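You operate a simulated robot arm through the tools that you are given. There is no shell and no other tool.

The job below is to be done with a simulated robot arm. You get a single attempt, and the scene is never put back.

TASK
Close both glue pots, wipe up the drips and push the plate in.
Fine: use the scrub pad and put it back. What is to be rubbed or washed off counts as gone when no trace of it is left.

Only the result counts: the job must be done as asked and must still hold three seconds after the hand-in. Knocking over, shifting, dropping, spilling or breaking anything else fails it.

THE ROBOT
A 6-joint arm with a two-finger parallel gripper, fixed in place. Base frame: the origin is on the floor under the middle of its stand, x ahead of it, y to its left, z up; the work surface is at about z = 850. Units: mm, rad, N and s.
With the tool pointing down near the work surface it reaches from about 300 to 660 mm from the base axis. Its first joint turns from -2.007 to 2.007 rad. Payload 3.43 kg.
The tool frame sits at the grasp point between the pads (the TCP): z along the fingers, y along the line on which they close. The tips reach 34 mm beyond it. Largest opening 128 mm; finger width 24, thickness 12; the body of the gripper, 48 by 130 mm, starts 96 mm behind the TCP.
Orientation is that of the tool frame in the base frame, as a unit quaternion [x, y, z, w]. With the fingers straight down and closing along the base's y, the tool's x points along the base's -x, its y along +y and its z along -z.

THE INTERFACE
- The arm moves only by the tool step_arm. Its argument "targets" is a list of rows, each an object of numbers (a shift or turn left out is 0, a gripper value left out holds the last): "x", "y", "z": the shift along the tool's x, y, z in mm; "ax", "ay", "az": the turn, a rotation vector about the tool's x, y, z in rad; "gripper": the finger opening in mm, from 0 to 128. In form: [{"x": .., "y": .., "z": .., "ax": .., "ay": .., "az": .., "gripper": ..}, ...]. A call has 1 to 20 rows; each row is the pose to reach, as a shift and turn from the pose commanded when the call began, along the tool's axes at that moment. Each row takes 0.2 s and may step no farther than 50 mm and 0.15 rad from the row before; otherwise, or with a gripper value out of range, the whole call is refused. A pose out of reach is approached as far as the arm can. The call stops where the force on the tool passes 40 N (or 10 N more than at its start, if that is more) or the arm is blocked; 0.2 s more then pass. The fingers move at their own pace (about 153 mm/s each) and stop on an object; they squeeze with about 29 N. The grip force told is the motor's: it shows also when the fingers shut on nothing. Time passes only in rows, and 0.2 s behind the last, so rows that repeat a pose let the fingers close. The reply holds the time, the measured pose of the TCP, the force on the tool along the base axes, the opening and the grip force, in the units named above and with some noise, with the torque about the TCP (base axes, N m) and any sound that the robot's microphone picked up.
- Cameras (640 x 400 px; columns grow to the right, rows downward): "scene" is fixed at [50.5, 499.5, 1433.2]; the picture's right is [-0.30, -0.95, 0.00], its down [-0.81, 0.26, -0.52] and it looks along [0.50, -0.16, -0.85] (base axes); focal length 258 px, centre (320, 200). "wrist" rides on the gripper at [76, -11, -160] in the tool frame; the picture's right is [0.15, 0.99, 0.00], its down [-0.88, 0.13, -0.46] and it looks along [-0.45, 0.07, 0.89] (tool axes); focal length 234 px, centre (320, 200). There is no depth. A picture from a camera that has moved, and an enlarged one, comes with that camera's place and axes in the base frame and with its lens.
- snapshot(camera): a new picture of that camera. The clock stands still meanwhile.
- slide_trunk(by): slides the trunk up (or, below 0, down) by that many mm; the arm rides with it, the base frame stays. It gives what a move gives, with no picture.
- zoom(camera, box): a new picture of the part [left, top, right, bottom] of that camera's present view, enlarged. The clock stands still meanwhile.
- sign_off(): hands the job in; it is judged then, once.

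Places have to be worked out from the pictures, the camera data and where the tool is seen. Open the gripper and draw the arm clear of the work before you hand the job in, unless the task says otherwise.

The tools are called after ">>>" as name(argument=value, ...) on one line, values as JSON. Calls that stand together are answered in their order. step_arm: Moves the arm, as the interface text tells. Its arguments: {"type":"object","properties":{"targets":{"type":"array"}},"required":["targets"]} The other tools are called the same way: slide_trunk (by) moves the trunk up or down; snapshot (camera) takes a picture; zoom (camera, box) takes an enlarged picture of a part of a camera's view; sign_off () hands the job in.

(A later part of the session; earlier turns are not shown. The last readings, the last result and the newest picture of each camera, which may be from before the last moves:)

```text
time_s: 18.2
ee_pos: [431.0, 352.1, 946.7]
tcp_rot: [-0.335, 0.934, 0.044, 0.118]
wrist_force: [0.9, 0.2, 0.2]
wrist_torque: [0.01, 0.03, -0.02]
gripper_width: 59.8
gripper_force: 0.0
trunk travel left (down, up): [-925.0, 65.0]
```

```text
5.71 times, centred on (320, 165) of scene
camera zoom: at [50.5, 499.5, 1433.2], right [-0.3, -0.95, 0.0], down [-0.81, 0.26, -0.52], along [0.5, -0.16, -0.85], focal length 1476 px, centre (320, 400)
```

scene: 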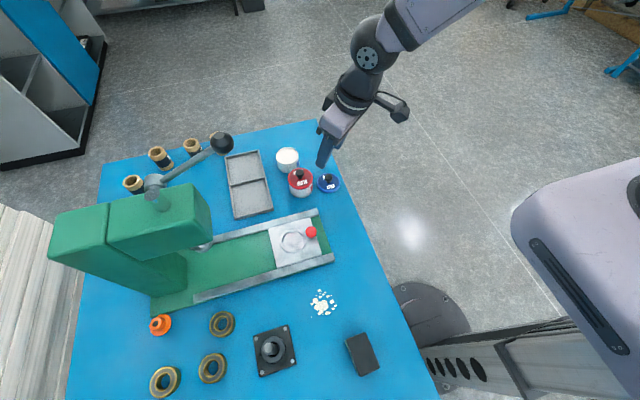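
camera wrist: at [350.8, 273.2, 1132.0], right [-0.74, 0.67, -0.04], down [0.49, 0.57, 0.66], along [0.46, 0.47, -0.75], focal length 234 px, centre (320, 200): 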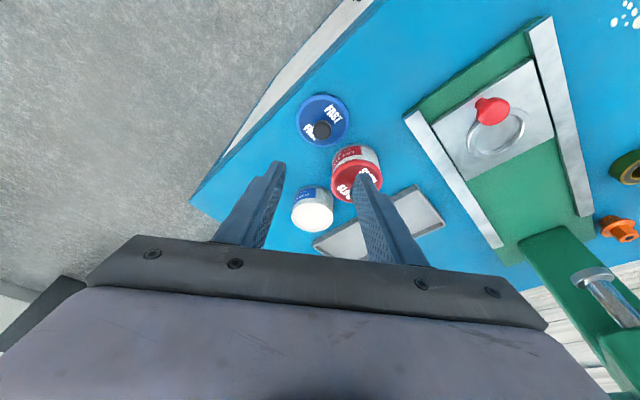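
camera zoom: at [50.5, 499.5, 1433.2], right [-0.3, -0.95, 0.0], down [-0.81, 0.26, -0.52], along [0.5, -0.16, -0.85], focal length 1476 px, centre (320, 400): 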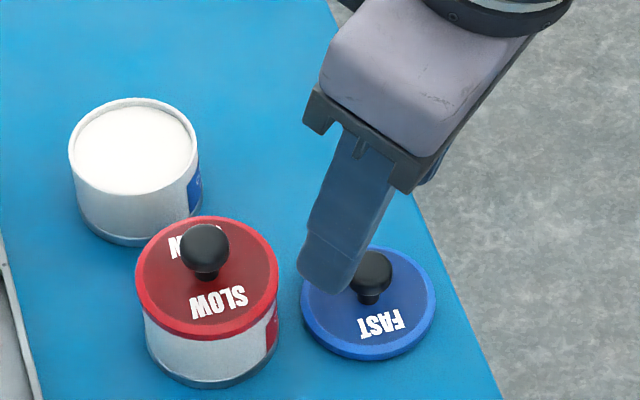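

The knob lies between the fingers, with estimates between (431, 352) and (433.5, 355), well inside the 24 mm finger width. I descend to z of about 898 in stages.

>>> step_arm(targets=[{"x": 6, "y": 0.2, "z": 23}, {"x": 10.5, "y": 0.4, "z": 38}, {"x": 12.6, "y": 0.4, "z": 46}, {"x": 12.6, "y": 0.4, "z": 46}])

>>> zoom(camera="wrist", box=[240, 110, 400, 220])

>>> zoom(camera="scene", box=[290, 150, 354, 200])

```text
time_s: 19.2
ee_pos: [429.0, 352.1, 898.1]
tcp_rot: [-0.335, 0.934, 0.043, 0.118]
wrist_force: [0.1, 0.3, 0.6]
wrist_torque: [0.0, -0.02, -0.03]
gripper_width: 60.1
gripper_force: 0.1
trunk travel left (down, up): [-925.0, 65.0]
```

```text
3.64 times, centred on (320, 165) of wrist
camera zoom: at [349.2, 272.3, 1035.1], right [-0.74, 0.67, -0.04], down [0.49, 0.57, 0.66], along [0.46, 0.47, -0.75], focal length 852 px, centre (320, 327)
```

zoom: 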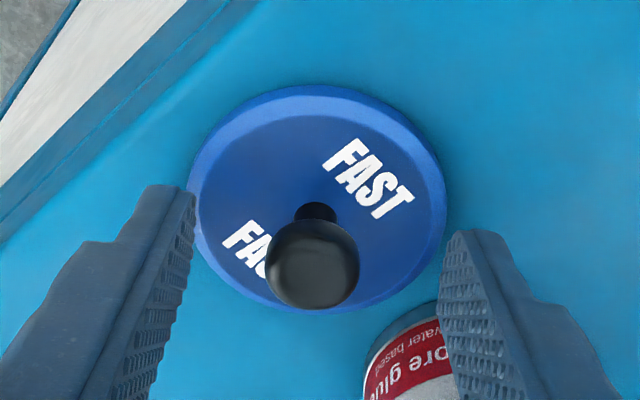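

```text
8.00 times, centred on (322, 175) of scene
camera zoom: at [50.5, 499.5, 1433.2], right [-0.3, -0.95, 0.0], down [-0.81, 0.26, -0.52], along [0.5, -0.16, -0.85], focal length 2067 px, centre (304, 400)
```

zoom: 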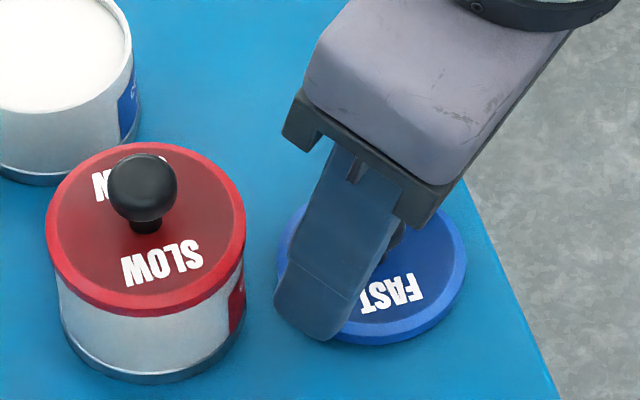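

The knob sits about 1.5 mm off the finger centreline and 16 mm beyond the TCP, which is good. I close on it.

>>> step_arm(targets=[{"gripper": 10}, {"gripper": 10}, {"gripper": 10}])

>>> zoom(camera="wrist", box=[240, 110, 400, 220])

>>> zoom(camera="scene", box=[290, 150, 354, 200])

```text
time_s: 20.0
ee_pos: [429.0, 352.8, 899.1]
tcp_rot: [-0.336, 0.934, 0.042, 0.117]
wrist_force: [0.7, -0.2, -0.8]
wrist_torque: [0.01, 0.0, 0.0]
gripper_width: 19.3
gripper_force: 28.7
trunk travel left (down, up): [-925.0, 65.0]
```

```text
3.64 times, centred on (320, 165) of wrist
camera zoom: at [349.2, 272.4, 1035.2], right [-0.74, 0.67, -0.04], down [0.49, 0.57, 0.66], along [0.46, 0.47, -0.75], focal length 852 px, centre (320, 327)
```

zoom: 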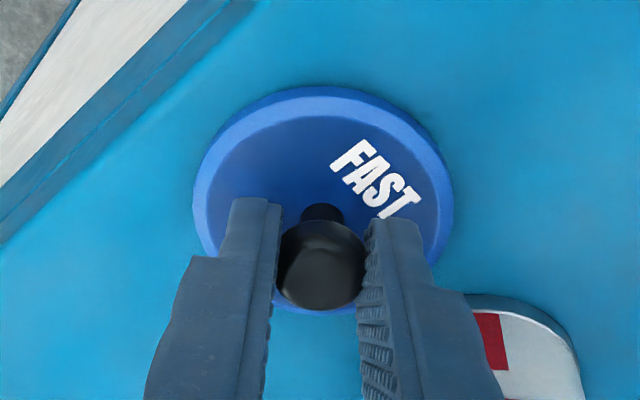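

```text
8.00 times, centred on (322, 175) of scene
camera zoom: at [50.5, 499.5, 1433.2], right [-0.3, -0.95, 0.0], down [-0.81, 0.26, -0.52], along [0.5, -0.16, -0.85], focal length 2067 px, centre (304, 400)
```

zoom: 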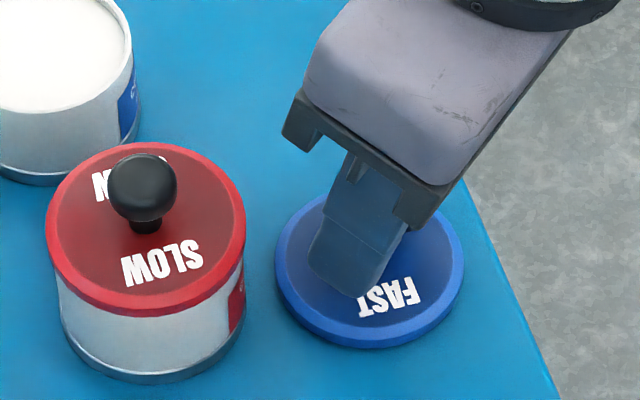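

The blue lid is held at 19.3 mm, with its centre about (+4.4, +3.0) from the TCP. I lift 95 mm so it clears the red knob, then carry it level toward the blue-label pot, for which the TCP target is about (526, 439).

>>> step_arm(targets=[{"x": -5, "z": -19.6}, {"x": -14, "z": -55}, {"x": -23.5, "z": -92.1}, {"x": -55.0, "y": 1.3, "z": -84.1}, {"x": -86.6, "y": 2.6, "z": -76.0}, {"x": -118.1, "y": 3.8, "z": -68}, {"x": -149.7, "y": 5.1, "z": -60.0}, {"x": -149.7, "y": 5.1, "z": -60.0}, {"x": -149.7, "y": 5.1, "z": -60.0}])

>>> snapshot(camera="wrist")

>>> zoom(camera="scene", box=[250, 110, 350, 200])

```text
time_s: 22.0
ee_pos: [526.0, 438.5, 993.5]
tcp_rot: [-0.335, 0.934, 0.042, 0.118]
wrist_force: [-0.4, -0.3, -0.4]
wrist_torque: [0.01, -0.02, 0.0]
gripper_width: 20.0
gripper_force: 28.8
trunk travel left (down, up): [-925.0, 65.0]
```

```text
taken
camera wrist: at [446.5, 359.5, 1130.0], right [-0.74, 0.67, -0.04], down [0.49, 0.57, 0.66], along [0.46, 0.47, -0.75], focal length 234 px, centre (320, 200)
```

wrist: 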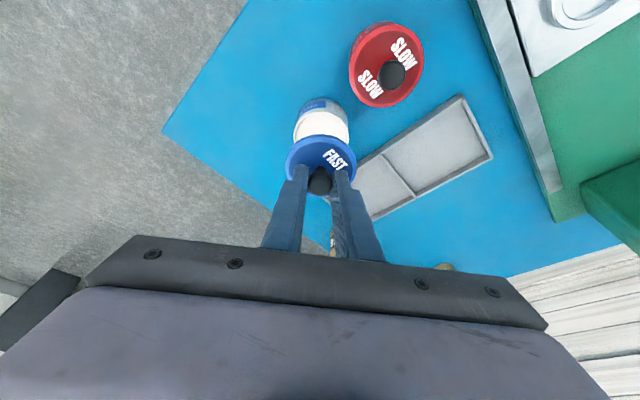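

```text
4.44 times, centred on (300, 155) of scene
camera zoom: at [50.5, 499.5, 1433.2], right [-0.3, -0.95, 0.0], down [-0.81, 0.26, -0.52], along [0.5, -0.16, -0.85], focal length 1148 px, centre (409, 400)
```

zoom: 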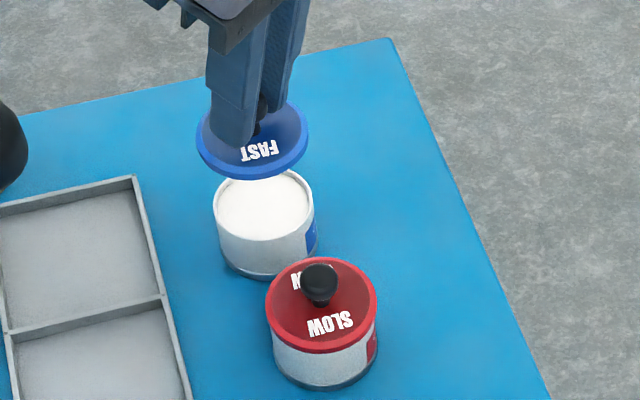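

The arm reached (526, 438.5, 993.5) without clipping. I lower straight down to about 10 mm above the rim and check alignment.

>>> step_arm(targets=[{"x": 5.3, "y": 0.2, "z": 22}, {"x": 10.6, "y": 0.4, "z": 44.2}, {"x": 10.6, "y": 0.4, "z": 44.2}])

>>> zoom(camera="scene", box=[262, 130, 318, 180])

>>> zoom(camera="wrist", box=[260, 90, 380, 200])

```text
time_s: 22.8
ee_pos: [526.8, 440.0, 950.5]
tcp_rot: [-0.336, 0.933, 0.043, 0.118]
wrist_force: [0.4, -0.7, 0.0]
wrist_torque: [-0.03, -0.05, 0.04]
gripper_width: 20.2
gripper_force: 29.1
trunk travel left (down, up): [-925.0, 65.0]
```

```text
8.00 times, centred on (290, 155) of scene
camera zoom: at [50.5, 499.5, 1433.2], right [-0.3, -0.95, 0.0], down [-0.81, 0.26, -0.52], along [0.5, -0.16, -0.85], focal length 2067 px, centre (560, 560)
```

zoom: 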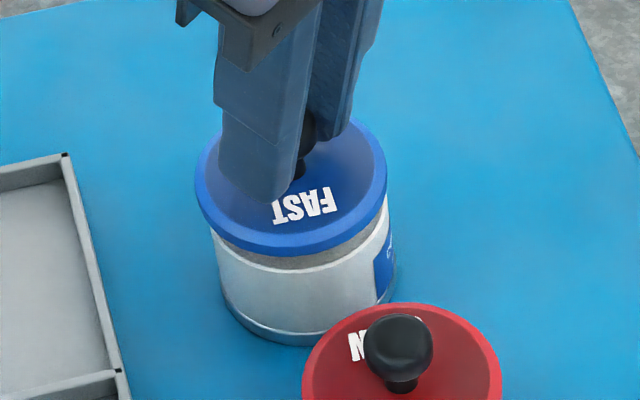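

```text
3.64 times, centred on (320, 145) of wrist
camera zoom: at [446.8, 360.1, 1085.2], right [-0.74, 0.67, -0.04], down [0.49, 0.57, 0.66], along [0.46, 0.47, -0.75], focal length 852 px, centre (320, 400)
```

zoom: 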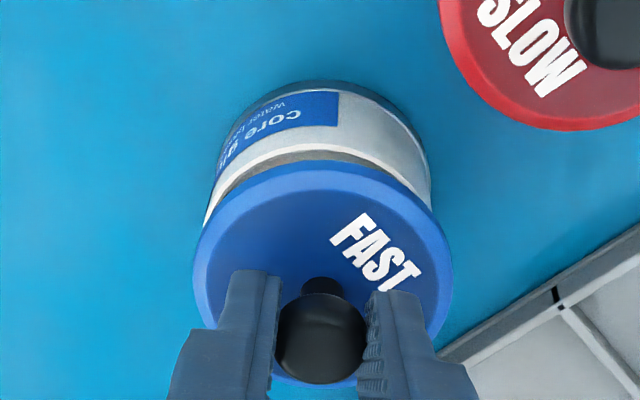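

Comparing rim and lid edges in both views, the lid is about (+0.5, +2.1) mm off the pot centre. I correct that and lower 6 mm more.

>>> step_arm(targets=[{"x": 1.67, "y": -1.3, "z": -0.42}, {"x": 3.15, "y": -1.3, "z": 5.4}, {"x": 3.15, "y": -1.3, "z": 5.4}])

>>> zoom(camera="scene", box=[262, 130, 318, 180])

>>> zoom(camera="wrist", box=[260, 90, 380, 200])

```text
time_s: 23.6
ee_pos: [526.0, 436.4, 942.4]
tcp_rot: [-0.335, 0.934, 0.042, 0.117]
wrist_force: [-0.2, 0.2, -0.9]
wrist_torque: [0.02, 0.0, 0.01]
gripper_width: 20.1
gripper_force: 29.2
trunk travel left (down, up): [-925.0, 65.0]
```

```text
8.00 times, centred on (290, 155) of scene
camera zoom: at [50.5, 499.5, 1433.2], right [-0.3, -0.95, 0.0], down [-0.81, 0.26, -0.52], along [0.5, -0.16, -0.85], focal length 2067 px, centre (560, 560)
```

zoom: 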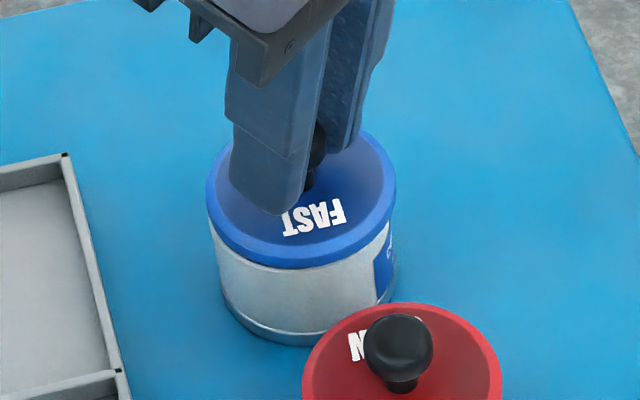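

```text
3.64 times, centred on (320, 145) of wrist
camera zoom: at [446.2, 357.6, 1079.1], right [-0.74, 0.67, -0.04], down [0.49, 0.57, 0.66], along [0.46, 0.47, -0.75], focal length 852 px, centre (320, 400)
```

zoom: 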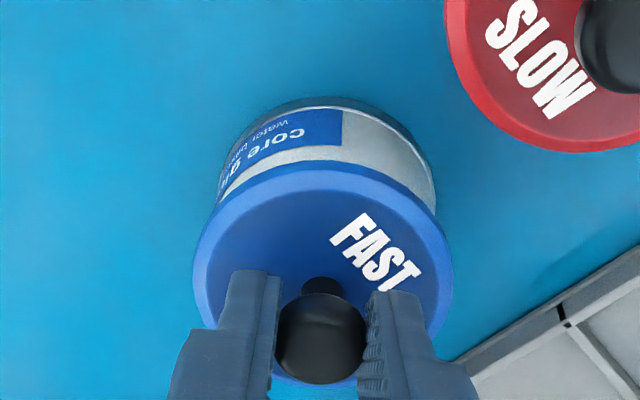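

Now both views show the lid concentric within about 1 mm. I lower in small vertical steps, looking for contact at TCP z of about 938.5.

>>> step_arm(targets=[{"x": 0.5, "z": 1.9}, {"x": 0.86, "z": 3.4}, {"x": 1.1, "z": 4.4}])

>>> zoom(camera="scene", box=[262, 130, 318, 180])

>>> zoom(camera="wrist", box=[260, 90, 380, 200])

```text
time_s: 24.4
ee_pos: [526.2, 437.9, 938.9]
tcp_rot: [-0.335, 0.934, 0.042, 0.117]
wrist_force: [-1.3, -0.6, 4.4]
wrist_torque: [-0.03, 0.11, 0.03]
gripper_width: 20.1
gripper_force: 29.5
trunk travel left (down, up): [-925.0, 65.0]
```

```text
8.00 times, centred on (290, 155) of scene
camera zoom: at [50.5, 499.5, 1433.2], right [-0.3, -0.95, 0.0], down [-0.81, 0.26, -0.52], along [0.5, -0.16, -0.85], focal length 2067 px, centre (560, 560)
```

zoom: 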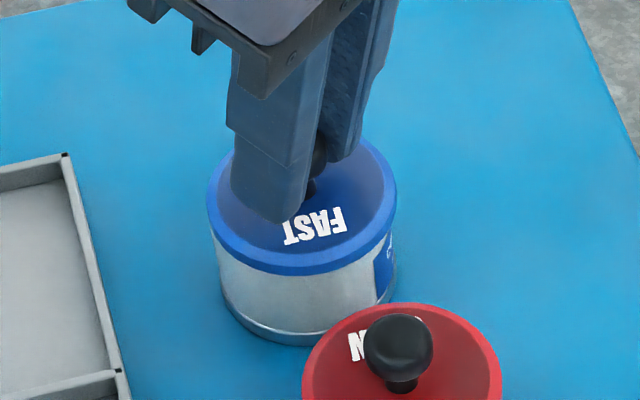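

```text
3.64 times, centred on (320, 145) of wrist
camera zoom: at [445.9, 357.6, 1075.0], right [-0.74, 0.67, -0.04], down [0.49, 0.57, 0.66], along [0.47, 0.47, -0.75], focal length 852 px, centre (320, 400)
```

zoom: 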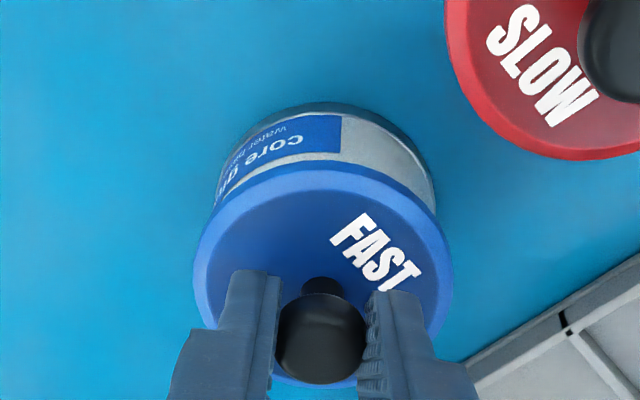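

4.4 N of contact has started. I press a further millimetre for the seat and read the force.

>>> step_arm(targets=[{"x": 0.12, "z": 0.5}, {"x": 0.25, "z": 1.0}, {"x": 0.25, "z": 1.0}])

```text
time_s: 25.2
ee_pos: [526.1, 438.6, 938.4]
tcp_rot: [-0.336, 0.934, 0.043, 0.118]
wrist_force: [-0.8, -0.5, 9.3]
wrist_torque: [-0.09, 0.11, -0.01]
gripper_width: 20.0
gripper_force: 29.1
trunk travel left (down, up): [-925.0, 65.0]
```

Contact is a steady 9 N. I release, let it settle and rise straight up.

>>> step_arm(targets=[{"gripper": 45}, {"gripper": 45}, {"x": -4.9, "z": -19.4, "gripper": 45}, {"x": -14.8, "z": -58.1, "gripper": 45}, {"x": -14.8, "z": -58.1, "gripper": 45}])

>>> zoom(camera="scene", box=[262, 130, 334, 200])

>>> snapshot(camera="wrist")

```text
time_s: 26.4
ee_pos: [526.4, 439.7, 994.8]
tcp_rot: [-0.335, 0.934, 0.043, 0.117]
wrist_force: [0.0, 1.2, -0.1]
wrist_torque: [-0.07, -0.01, -0.01]
gripper_width: 45.3
gripper_force: 0.1
trunk travel left (down, up): [-925.0, 65.0]
```

```text
5.71 times, centred on (298, 165) of scene
camera zoom: at [50.5, 499.5, 1433.2], right [-0.3, -0.95, 0.0], down [-0.81, 0.26, -0.52], along [0.5, -0.16, -0.85], focal length 1476 px, centre (446, 400)
```

zoom: 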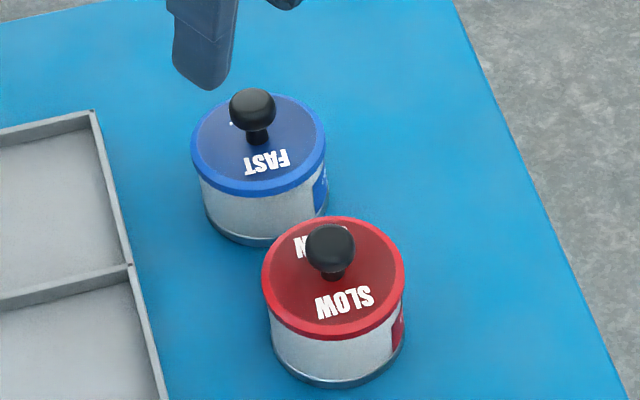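

```text
taken
camera wrist: at [445.9, 358.6, 1132.9], right [-0.74, 0.67, -0.04], down [0.49, 0.57, 0.66], along [0.46, 0.47, -0.75], focal length 234 px, centre (320, 200)
```

wrist: 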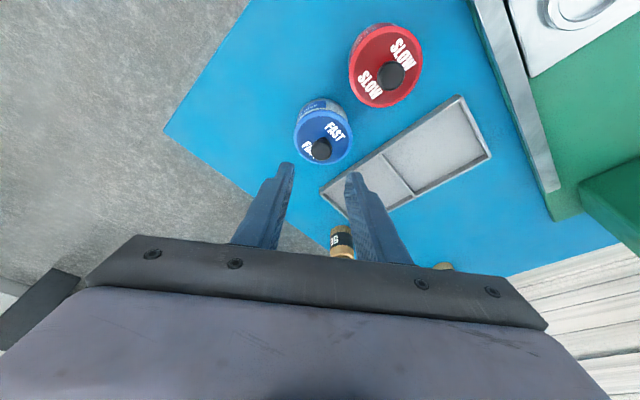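

No snap was heard this time, so I compare the two closures closely to see whether the blue lid is fully seated.

>>> zoom(camera="scene", box=[280, 138, 308, 166])

>>> zoom(camera="scene", box=[290, 158, 318, 186])

>>> zoom(camera="wrist", box=[280, 85, 366, 170])

>>> zoom(camera="wrist", box=[340, 20, 440, 115])

```text
14.29 times, centred on (294, 152) of scene
camera zoom: at [50.5, 499.5, 1433.2], right [-0.3, -0.95, 0.0], down [-0.81, 0.26, -0.52], along [0.5, -0.16, -0.85], focal length 3690 px, centre (691, 886)
```

zoom: 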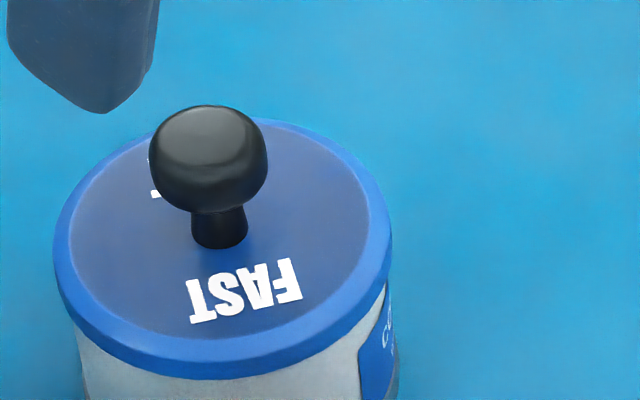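

```text
14.29 times, centred on (304, 172) of scene
camera zoom: at [50.5, 499.5, 1433.2], right [-0.3, -0.95, 0.0], down [-0.81, 0.26, -0.52], along [0.5, -0.16, -0.85], focal length 3690 px, centre (549, 600)
```

zoom: 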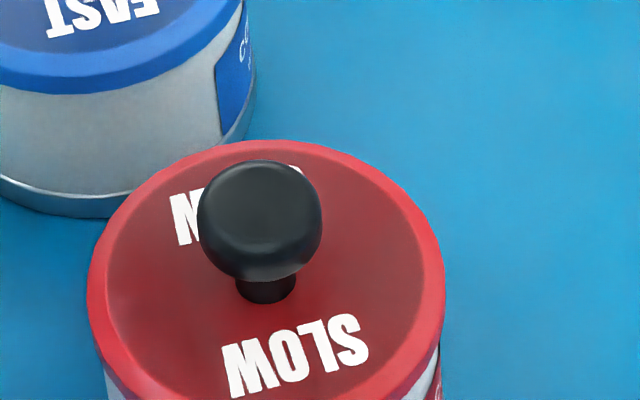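

```text
4.71 times, centred on (323, 128) of wrist
camera zoom: at [445.9, 358.6, 1132.9], right [-0.74, 0.67, -0.04], down [0.49, 0.57, 0.66], along [0.46, 0.47, -0.75], focal length 1102 px, centre (306, 541)
```

zoom: 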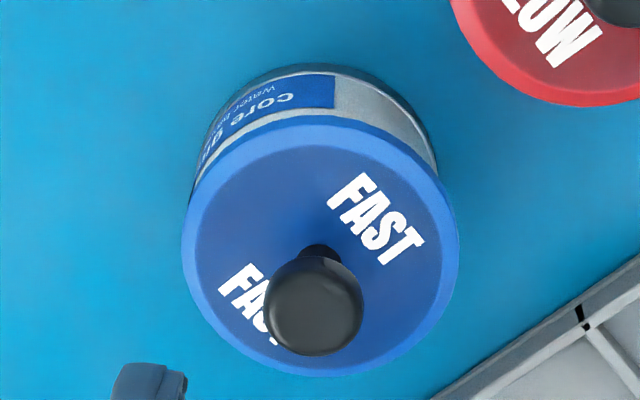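

```text
4.21 times, centred on (390, 68) of wrist
camera zoom: at [445.9, 358.6, 1132.9], right [-0.74, 0.67, -0.04], down [0.49, 0.57, 0.66], along [0.46, 0.47, -0.75], focal length 986 px, centre (25, 758)
```

zoom: 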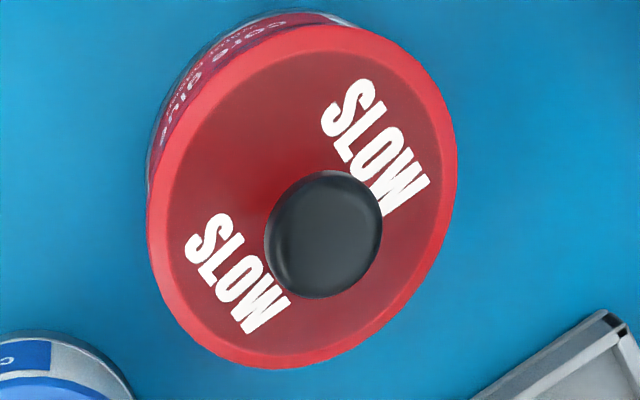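

I take equal-scale zooms of both pots to compare lid height and centring.

>>> zoom(camera="scene", box=[268, 136, 308, 176])

>>> zoom(camera="scene", box=[282, 160, 322, 200])

```text
10.00 times, centred on (288, 156) of scene
camera zoom: at [50.5, 499.5, 1433.2], right [-0.3, -0.95, 0.0], down [-0.81, 0.26, -0.52], along [0.5, -0.16, -0.85], focal length 2583 px, centre (640, 640)
```

zoom: 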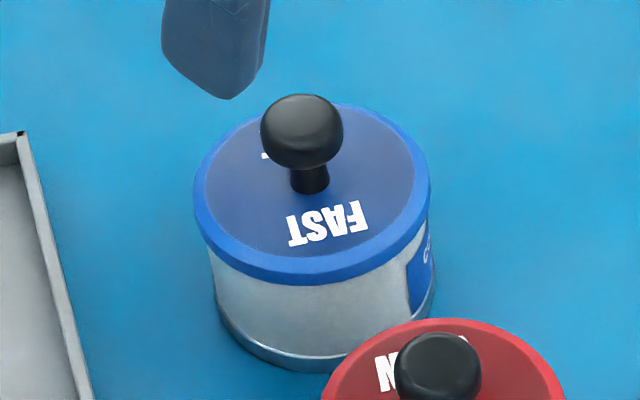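

```text
10.00 times, centred on (302, 180) of scene
camera zoom: at [50.5, 499.5, 1433.2], right [-0.3, -0.95, 0.0], down [-0.81, 0.26, -0.52], along [0.5, -0.16, -0.85], focal length 2583 px, centre (500, 400)
```

zoom: 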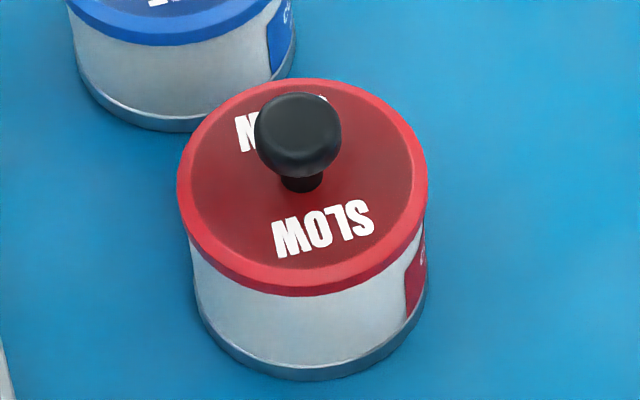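

Comparing lid and pot outlines in both cameras, the blue lid sits about 2 mm short in x, which would explain the missing snap. I go back to the release pose and re-grip the knob.

>>> step_arm(targets=[{"x": 5, "z": 19.5, "gripper": 45}, {"x": 10, "z": 39, "gripper": 45}, {"x": 14.6, "z": 57.2, "gripper": 45}, {"x": 14.6, "z": 57.2, "gripper": 45}, {"x": 14.6, "z": 57.2, "gripper": 10}, {"x": 14.6, "z": 57.2, "gripper": 10}, {"x": 14.6, "z": 57.2, "gripper": 10}])

>>> zoom(camera="scene", box=[268, 136, 308, 176])

>>> zoom(camera="wrist", box=[260, 90, 380, 200])

```text
time_s: 28.0
ee_pos: [526.9, 438.1, 936.7]
tcp_rot: [-0.335, 0.934, 0.041, 0.118]
wrist_force: [0.2, 0.6, 0.2]
wrist_torque: [0.01, -0.02, -0.02]
gripper_width: 20.4
gripper_force: 29.0
trunk travel left (down, up): [-925.0, 65.0]
```

```text
10.00 times, centred on (288, 156) of scene
camera zoom: at [50.5, 499.5, 1433.2], right [-0.3, -0.95, 0.0], down [-0.81, 0.26, -0.52], along [0.5, -0.16, -0.85], focal length 2583 px, centre (640, 640)
```

zoom: 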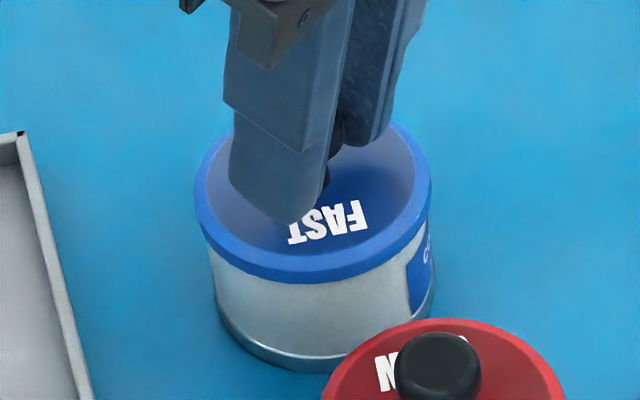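

```text
3.64 times, centred on (320, 145) of wrist
camera zoom: at [445.9, 357.8, 1073.7], right [-0.74, 0.67, -0.04], down [0.49, 0.57, 0.66], along [0.46, 0.47, -0.75], focal length 852 px, centre (320, 400)
```

zoom: 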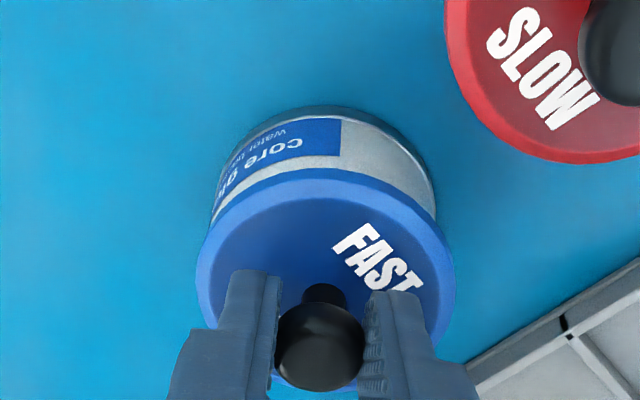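

The knob is re-gripped. All views agree best on the lid being about (−1.6, −0.2) mm off, so I lift 2 mm, shift by (+1.6, +0.2) and lower again to light contact.

>>> step_arm(targets=[{"x": -0.49, "z": -1.94}, {"x": -1.81, "y": -0.87, "z": -1.6}, {"x": -1.81, "y": -0.87, "z": -1.6}, {"x": -1.32, "y": -0.87, "z": 0.34}, {"x": -1.07, "y": -0.87, "z": 1.31}, {"x": -1.07, "y": -0.87, "z": 1.31}])

>>> zoom(camera="scene", box=[268, 136, 308, 176])

>>> zoom(camera="wrist", box=[260, 90, 380, 200])

```text
time_s: 29.4
ee_pos: [529.1, 438.0, 937.1]
tcp_rot: [-0.335, 0.934, 0.043, 0.118]
wrist_force: [0.1, 0.0, 1.6]
wrist_torque: [-0.02, -0.01, -0.01]
gripper_width: 19.9
gripper_force: 29.0
trunk travel left (down, up): [-925.0, 65.0]
```

```text
10.00 times, centred on (288, 156) of scene
camera zoom: at [50.5, 499.5, 1433.2], right [-0.3, -0.95, 0.0], down [-0.81, 0.26, -0.52], along [0.5, -0.16, -0.85], focal length 2583 px, centre (640, 640)
```

zoom: 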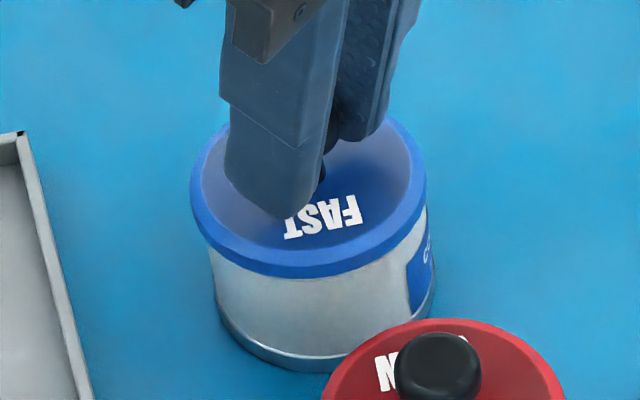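

```text
3.64 times, centred on (320, 145) of wrist
camera zoom: at [448.1, 358.3, 1073.5], right [-0.74, 0.67, -0.04], down [0.49, 0.57, 0.66], along [0.46, 0.47, -0.75], focal length 852 px, centre (320, 400)
```

zoom: 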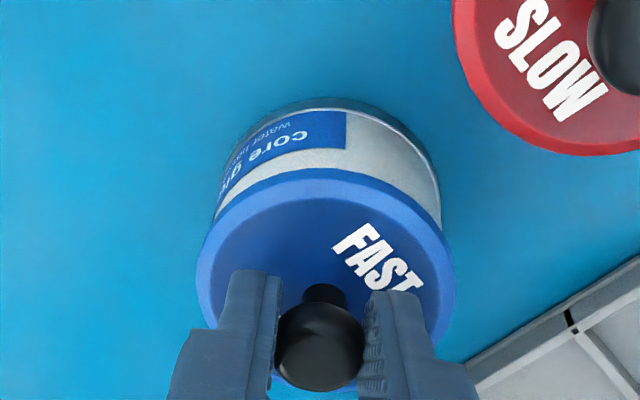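

Now both the lateral and radial comparisons agree to within about 0.7 mm. I press down gently to about 8–10 N.

>>> step_arm(targets=[{"x": 0.2, "z": 0.8}, {"x": 0.35, "z": 1.4}, {"x": 0.35, "z": 1.4}])

>>> zoom(camera="scene", box=[268, 136, 308, 176])

```text
time_s: 30.2
ee_pos: [527.8, 437.2, 937.0]
tcp_rot: [-0.336, 0.933, 0.042, 0.12]
wrist_force: [0.9, 0.8, 5.7]
wrist_torque: [0.11, -0.34, 0.07]
gripper_width: 20.4
gripper_force: 29.0
trunk travel left (down, up): [-925.0, 65.0]
heard: snap
```

```text
10.00 times, centred on (288, 156) of scene
camera zoom: at [50.5, 499.5, 1433.2], right [-0.3, -0.95, 0.0], down [-0.81, 0.26, -0.52], along [0.5, -0.16, -0.85], focal length 2583 px, centre (640, 640)
```

zoom: 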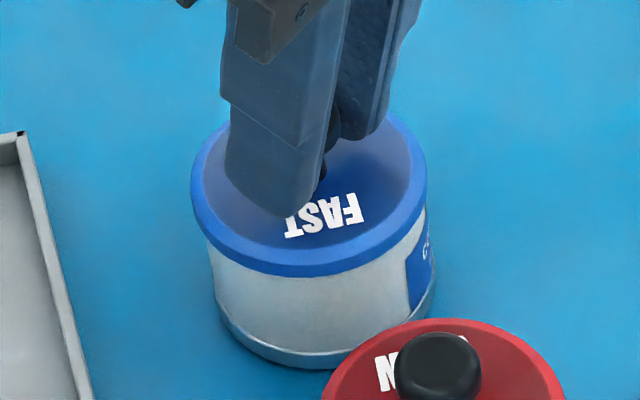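

Snap heard: the blue lid is on. I open the fingers without moving, then rise straight up.

>>> step_arm(targets=[{"gripper": 45}, {"gripper": 45}, {"x": -4.9, "z": -19.4, "gripper": 45}, {"x": -14.8, "z": -58.1, "gripper": 45}, {"x": -14.8, "z": -58.1, "gripper": 45}])

>>> zoom(camera="scene", box=[262, 130, 334, 200])

>>> zoom(camera="scene", box=[268, 136, 308, 176])

>>> snapshot(camera="wrist")

```text
time_s: 31.4
ee_pos: [528.7, 437.9, 996.3]
tcp_rot: [-0.335, 0.934, 0.043, 0.118]
wrist_force: [0.8, -1.0, 0.2]
wrist_torque: [0.01, 0.01, 0.01]
gripper_width: 44.9
gripper_force: 0.1
trunk travel left (down, up): [-925.0, 65.0]
```

```text
5.71 times, centred on (298, 165) of scene
camera zoom: at [50.5, 499.5, 1433.2], right [-0.3, -0.95, 0.0], down [-0.81, 0.26, -0.52], along [0.5, -0.16, -0.85], focal length 1476 px, centre (446, 400)
```

zoom: 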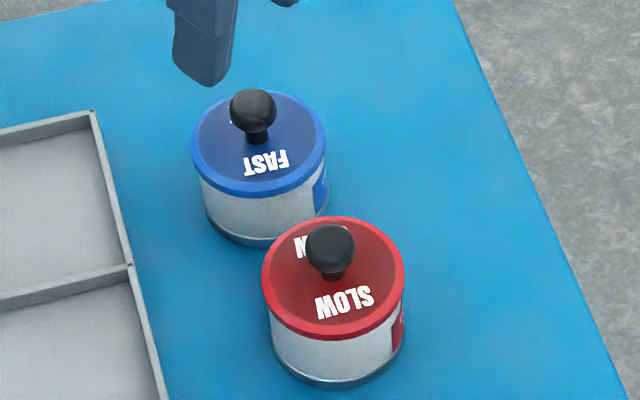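

```text
10.00 times, centred on (288, 156) of scene
camera zoom: at [50.5, 499.5, 1433.2], right [-0.3, -0.95, 0.0], down [-0.81, 0.26, -0.52], along [0.5, -0.16, -0.85], focal length 2583 px, centre (640, 640)
```

zoom: 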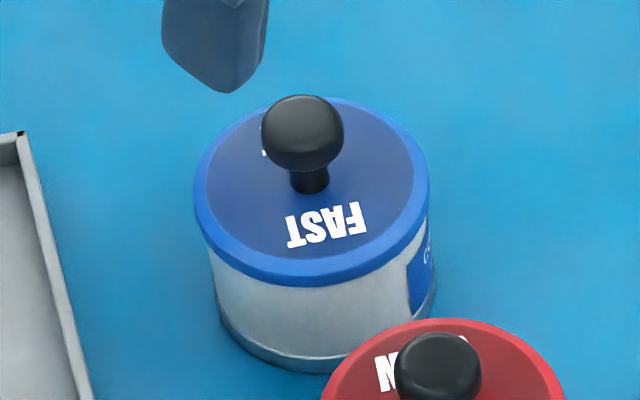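

```text
taken
camera wrist: at [448.1, 358.1, 1132.6], right [-0.74, 0.67, -0.04], down [0.49, 0.57, 0.66], along [0.46, 0.47, -0.75], focal length 234 px, centre (320, 200)
```

wrist: 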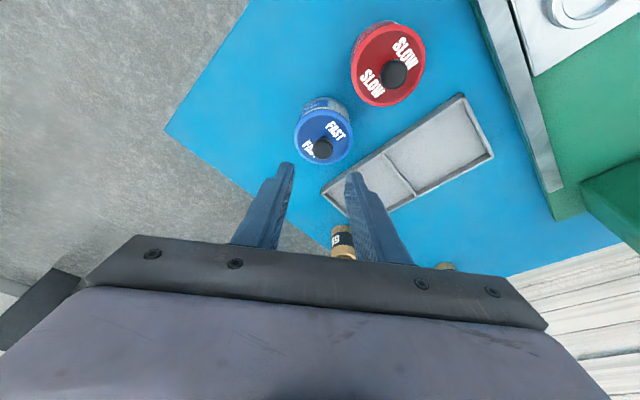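

Both lids are snapped on and the pots look undisturbed. Next I retreat up and back toward the base, removing the tilt on the way.

>>> step_arm(targets=[{"x": -10.9, "z": -42.6}, {"x": 24.0, "y": -5.2, "z": -51.5, "ay": 0.08}, {"x": 59, "y": -10.4, "z": -60.4, "ay": 0.17}, {"x": 94, "y": -15.7, "z": -69.3, "ay": 0.25}, {"x": 128.9, "y": -20.9, "z": -78.2, "ay": 0.25}, {"x": 128.9, "y": -20.9, "z": -78.2, "ay": 0.25}])

```text
time_s: 32.8
ee_pos: [430.4, 331.4, 1038.5]
tcp_rot: [-0.338, 0.941, 0.0, 0.0]
wrist_force: [1.0, -0.3, -0.1]
wrist_torque: [-0.02, 0.04, 0.06]
gripper_width: 45.2
gripper_force: 0.0
trunk travel left (down, up): [-925.0, 65.0]
```

The tool is vertical again. I move across to about (130, 400, 1050) while yawing back to the base alignment, to look at the pad and drips.

>>> step_arm(targets=[{"x": 26.8, "y": 34.9, "z": -2, "az": 0.0986}, {"x": 53.5, "y": 69.8, "z": -4, "az": 0.197}, {"x": 80.3, "y": 104.7, "z": -6, "az": 0.296}, {"x": 107.1, "y": 139.6, "z": -8, "az": 0.394}, {"x": 133.9, "y": 174.5, "z": -10, "az": 0.493}, {"x": 160.6, "y": 209.4, "z": -12, "az": 0.591}, {"x": 187.4, "y": 244.3, "z": -12, "az": 0.69}, {"x": 187.4, "y": 244.3, "z": -12, "az": 0.69}])

>>> snapshot(camera="wrist")

>>> snapshot(camera="scene")

```text
time_s: 34.6
ee_pos: [129.2, 399.6, 1049.3]
tcp_rot: [0.0, 1.0, 0.0, 0.0]
wrist_force: [-0.3, 1.4, -0.2]
wrist_torque: [0.03, 0.03, -0.04]
gripper_width: 45.0
gripper_force: 0.2
trunk travel left (down, up): [-925.0, 65.0]
```

```text
taken
camera wrist: at [54.1, 389.5, 1210.5], right [-0.15, 0.99, 0.0], down [0.88, 0.13, 0.46], along [0.45, 0.07, -0.89], focal length 234 px, centre (320, 200)
```

wrist: 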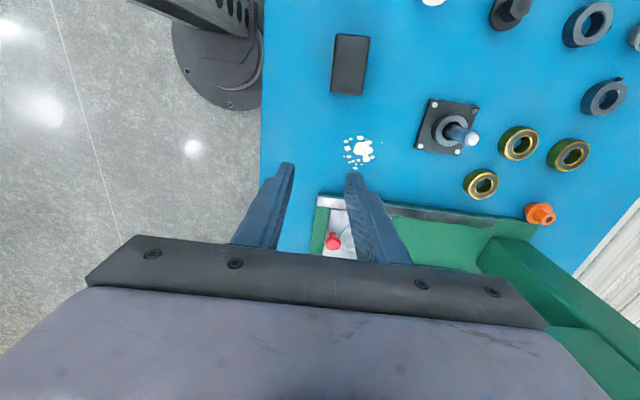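

```text
taken
```

scene: 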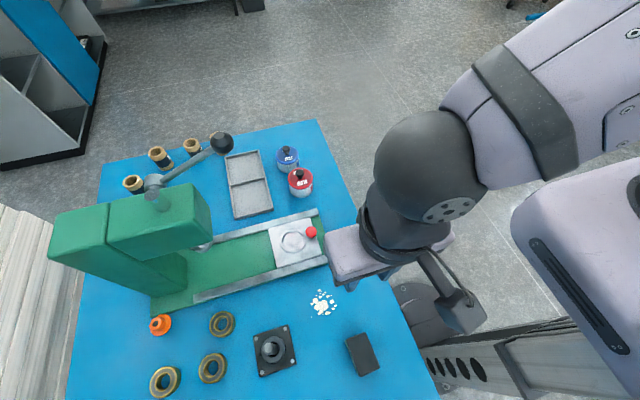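

I zoom on the drips and the pad in this wrist view, and at the white thing at the top edge.

>>> zoom(camera="wrist", box=[320, 120, 400, 180])

>>> zoom(camera="wrist", box=[310, 20, 390, 110])

>>> zoom(camera="wrist", box=[400, 0, 640, 130])

>>> zoom(camera="scene", box=[290, 270, 370, 350])

```text
6.67 times, centred on (360, 150) of wrist
camera zoom: at [54.1, 389.5, 1210.5], right [-0.15, 0.99, 0.0], down [0.88, 0.13, 0.46], along [0.45, 0.07, -0.89], focal length 1561 px, centre (53, 533)
```

zoom: 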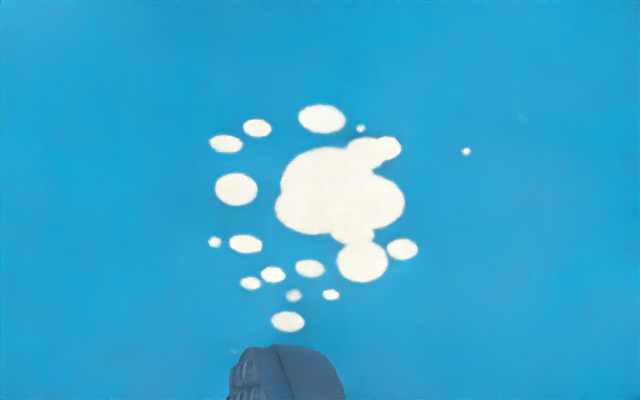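

```text
4.44 times, centred on (350, 65) of wrist
camera zoom: at [54.1, 389.5, 1210.5], right [-0.15, 0.99, 0.0], down [0.88, 0.13, 0.46], along [0.45, 0.07, -0.89], focal length 1041 px, centre (187, 800)
```

zoom: 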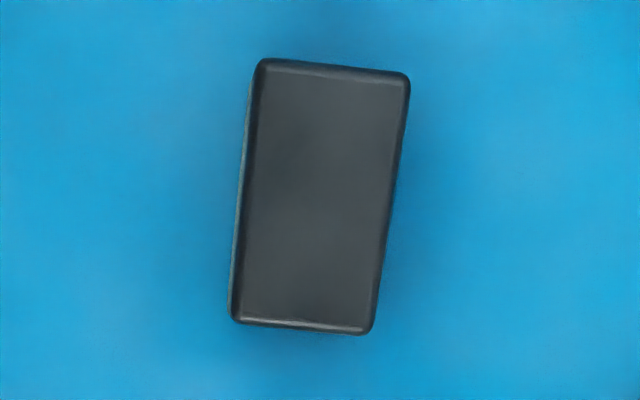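

```text
2.67 times, centred on (520, 65) of wrist
camera zoom: at [54.1, 389.5, 1210.5], right [-0.15, 0.99, 0.0], down [0.88, 0.13, 0.46], along [0.45, 0.07, -0.89], focal length 624 px, centre (-213, 560)
```

zoom: 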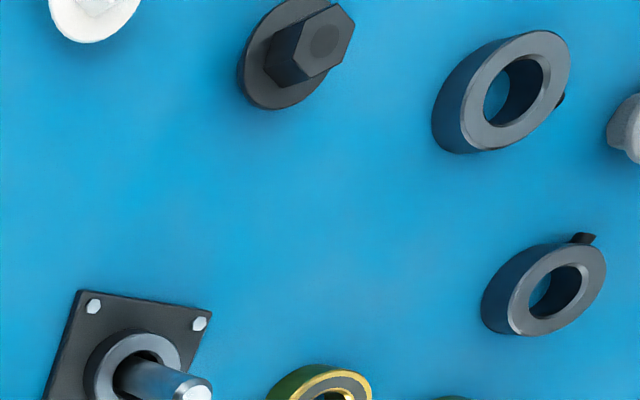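

```text
5.00 times, centred on (330, 310) of scene
camera zoom: at [50.5, 499.5, 1433.2], right [-0.3, -0.95, 0.0], down [-0.81, 0.26, -0.52], along [0.5, -0.16, -0.85], focal length 1292 px, centre (270, -350)
```

zoom: 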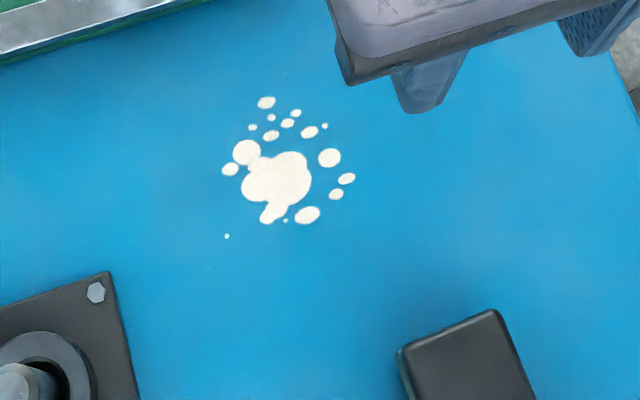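

Drip marks span about x 112–183 and y 434–510, including faint specks at (116, 507) and (181, 453). The pad is about 61 × 37 mm near (32, 423), rotated about 4°. I look closer at the pad's height and edges.

>>> zoom(camera="scene", box=[340, 325, 385, 380])

>>> zoom(camera="wrist", box=[325, 28, 375, 100])

```text
7.27 times, centred on (362, 352) of scene
camera zoom: at [50.5, 499.5, 1433.2], right [-0.3, -0.95, 0.0], down [-0.81, 0.26, -0.52], along [0.5, -0.16, -0.85], focal length 1879 px, centre (11, -909)
```

zoom: 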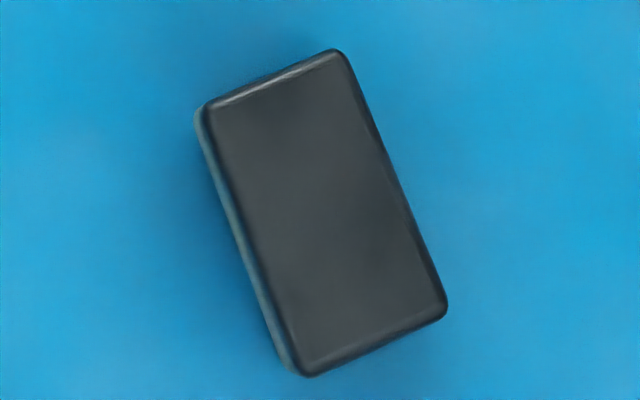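

```text
5.56 times, centred on (350, 64) of wrist
camera zoom: at [54.1, 389.5, 1210.5], right [-0.15, 0.99, 0.0], down [0.88, 0.13, 0.46], along [0.45, 0.07, -0.89], focal length 1301 px, centre (153, 956)
```

zoom: 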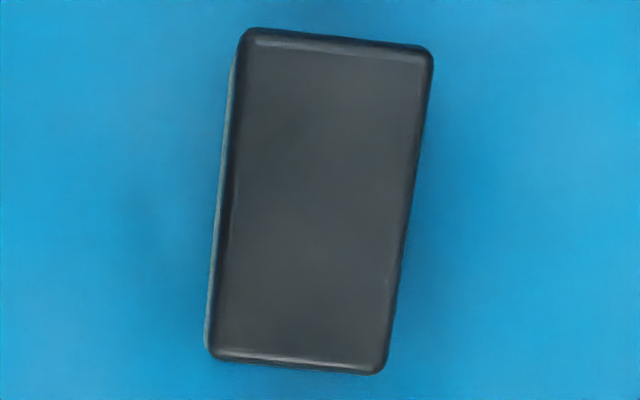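

The pad top is at about z 880, centre about (33, 423), yaw about +4°, width about 40 mm. I move above it at z of about 960 with the gripper at 80 mm and yawed to match.

>>> step_arm(targets=[{"x": 32, "y": 7.7, "z": 10, "az": -0.02, "gripper": 80}, {"x": 64, "y": 15.4, "z": 35, "az": -0.04, "gripper": 80}, {"x": 90, "y": 21, "z": 65, "az": -0.066, "gripper": 80}, {"x": 96.2, "y": 23.2, "z": 90, "az": -0.066, "gripper": 80}, {"x": 96.2, "y": 23.2, "z": 90, "az": -0.066, "gripper": 80}])

>>> snapshot(camera="wrist")

>>> snapshot(camera="scene")

```text
time_s: 35.8
ee_pos: [33.4, 422.9, 960.3]
tcp_rot: [-0.034, 0.999, 0.0, 0.0]
wrist_force: [-0.5, -0.1, 0.3]
wrist_torque: [0.0, 0.02, 0.01]
gripper_width: 80.0
gripper_force: 0.1
trunk travel left (down, up): [-925.0, 65.0]
```

```text
taken
camera wrist: at [-41.6, 406.8, 1120.9], right [-0.21, 0.98, 0.0], down [0.87, 0.19, 0.46], along [0.45, 0.1, -0.89], focal length 234 px, centre (320, 200)
```

wrist: 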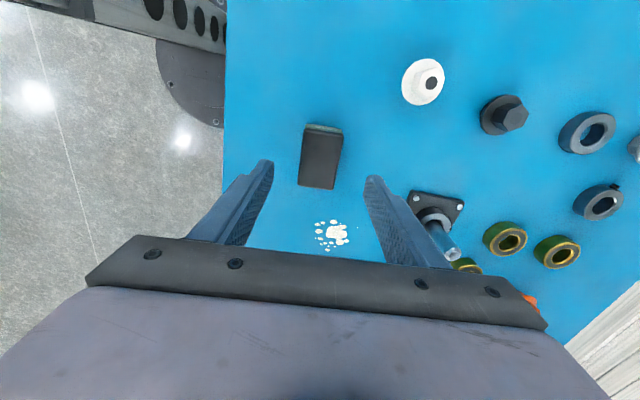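

```text
taken
```

scene: 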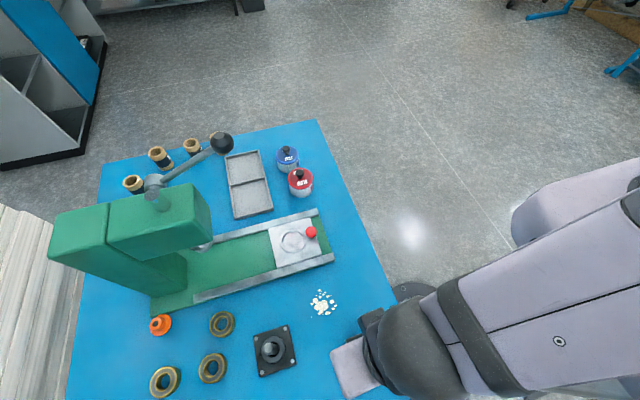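

The pad lies between the fingers; I zoom to verify its centring and height before descending.

>>> zoom(camera="wrist", box=[250, 110, 390, 210])

```text
4.00 times, centred on (320, 160) of wrist
camera zoom: at [-41.6, 406.8, 1120.9], right [-0.21, 0.98, 0.0], down [0.87, 0.19, 0.46], along [0.45, 0.1, -0.89], focal length 937 px, centre (320, 360)
```

zoom: 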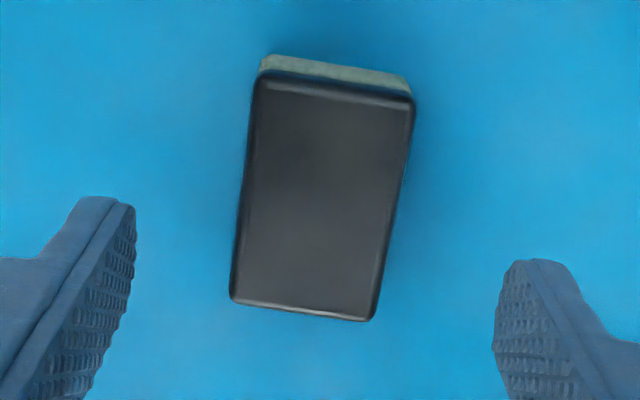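

The pad is about 64 × 40 × 28 mm centred at (34, 422.8), right under the TCP. I descend to z of about 893 (tips at about 859) and close on it.

>>> step_arm(targets=[{"z": 22}, {"z": 44}, {"z": 58}, {"z": 67}, {"z": 67}])

```text
time_s: 37.0
ee_pos: [33.9, 422.5, 893.6]
tcp_rot: [-0.034, 0.999, 0.0, 0.0]
wrist_force: [-0.5, -0.1, -0.1]
wrist_torque: [0.02, 0.0, 0.01]
gripper_width: 80.1
gripper_force: 0.0
trunk travel left (down, up): [-925.0, 65.0]
```

No contact. I close on the pad.

>>> step_arm(targets=[{"gripper": 25}, {"gripper": 25}, {"gripper": 25}])

>>> zoom(camera="wrist", box=[250, 110, 390, 210])

```text
time_s: 37.8
ee_pos: [35.3, 424.1, 893.7]
tcp_rot: [-0.033, 0.999, 0.001, -0.001]
wrist_force: [0.7, -0.2, 1.2]
wrist_torque: [0.0, -0.03, -0.01]
gripper_width: 41.1
gripper_force: 29.0
trunk travel left (down, up): [-925.0, 65.0]
```

```text
4.00 times, centred on (320, 160) of wrist
camera zoom: at [-41.3, 407.1, 1053.6], right [-0.21, 0.98, 0.0], down [0.87, 0.19, 0.46], along [0.45, 0.1, -0.89], focal length 937 px, centre (320, 360)
```

zoom: 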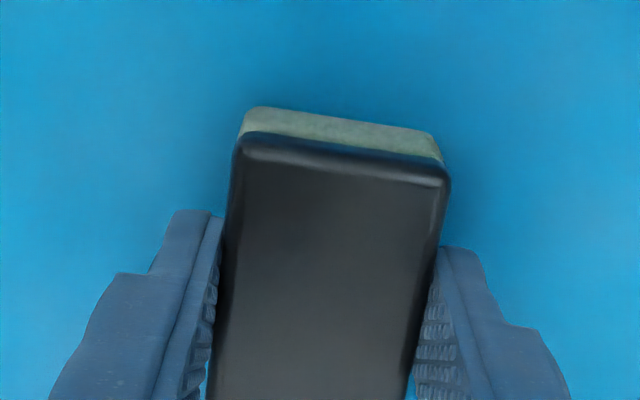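

The pad is held at 41 mm. I lift it 40 mm, carry it over the drips to about (137, 428), and come down to just above the surface.

>>> step_arm(targets=[{"z": -15}, {"z": -40}, {"x": -35, "y": -0.5, "z": -40}, {"x": -70, "y": -1, "z": -40}, {"x": -103.3, "y": -1.6, "z": -40}, {"x": -103.3, "y": -1.6, "z": -40}, {"x": -103.3, "y": -1.6, "z": -20}, {"x": -103.3, "y": -1.6, "z": -5}, {"x": -103.3, "y": -1.6, "z": -5}])

>>> snapshot(camera="wrist")

>>> zoom(camera="scene", box=[280, 260, 380, 340])

```text
time_s: 39.8
ee_pos: [137.4, 427.4, 898.6]
tcp_rot: [-0.033, 0.999, 0.0, 0.0]
wrist_force: [-0.1, 0.0, -0.6]
wrist_torque: [-0.02, 0.0, 0.0]
gripper_width: 41.0
gripper_force: 29.0
trunk travel left (down, up): [-925.0, 65.0]
```

```text
taken
camera wrist: at [62.3, 412.3, 1058.4], right [-0.21, 0.98, 0.0], down [0.87, 0.19, 0.46], along [0.45, 0.1, -0.89], focal length 234 px, centre (320, 200)
```

wrist: 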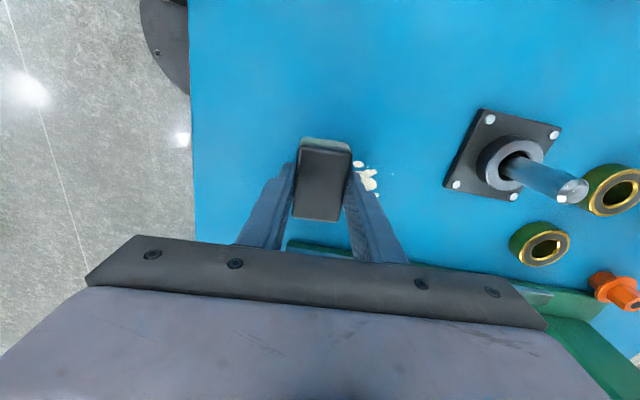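

```text
5.00 times, centred on (330, 300) of scene
camera zoom: at [50.5, 499.5, 1433.2], right [-0.3, -0.95, 0.0], down [-0.81, 0.26, -0.52], along [0.5, -0.16, -0.85], focal length 1292 px, centre (270, -300)
```

zoom: 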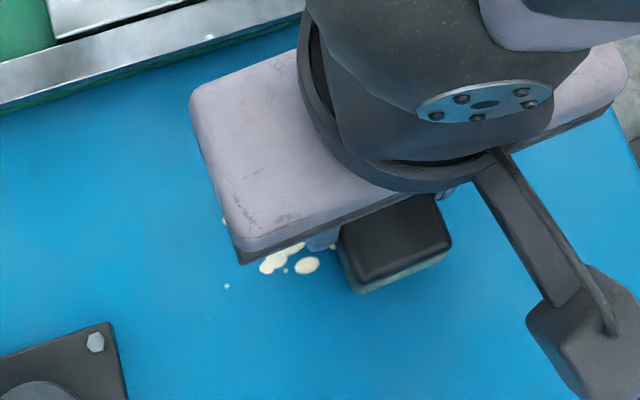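

The pad hovers at (137, 427) clear of everything, with the post top at only about z 924. I lower it onto the surface and read the force.

>>> step_arm(targets=[{"z": 3}, {"z": 5}, {"z": 6}, {"z": 6}])

```text
time_s: 40.8
ee_pos: [136.9, 428.7, 892.8]
tcp_rot: [-0.033, 0.999, 0.0, 0.0]
wrist_force: [0.3, -0.3, 4.1]
wrist_torque: [-0.07, 0.04, -0.06]
gripper_width: 41.1
gripper_force: 28.8
trunk travel left (down, up): [-925.0, 65.0]
```

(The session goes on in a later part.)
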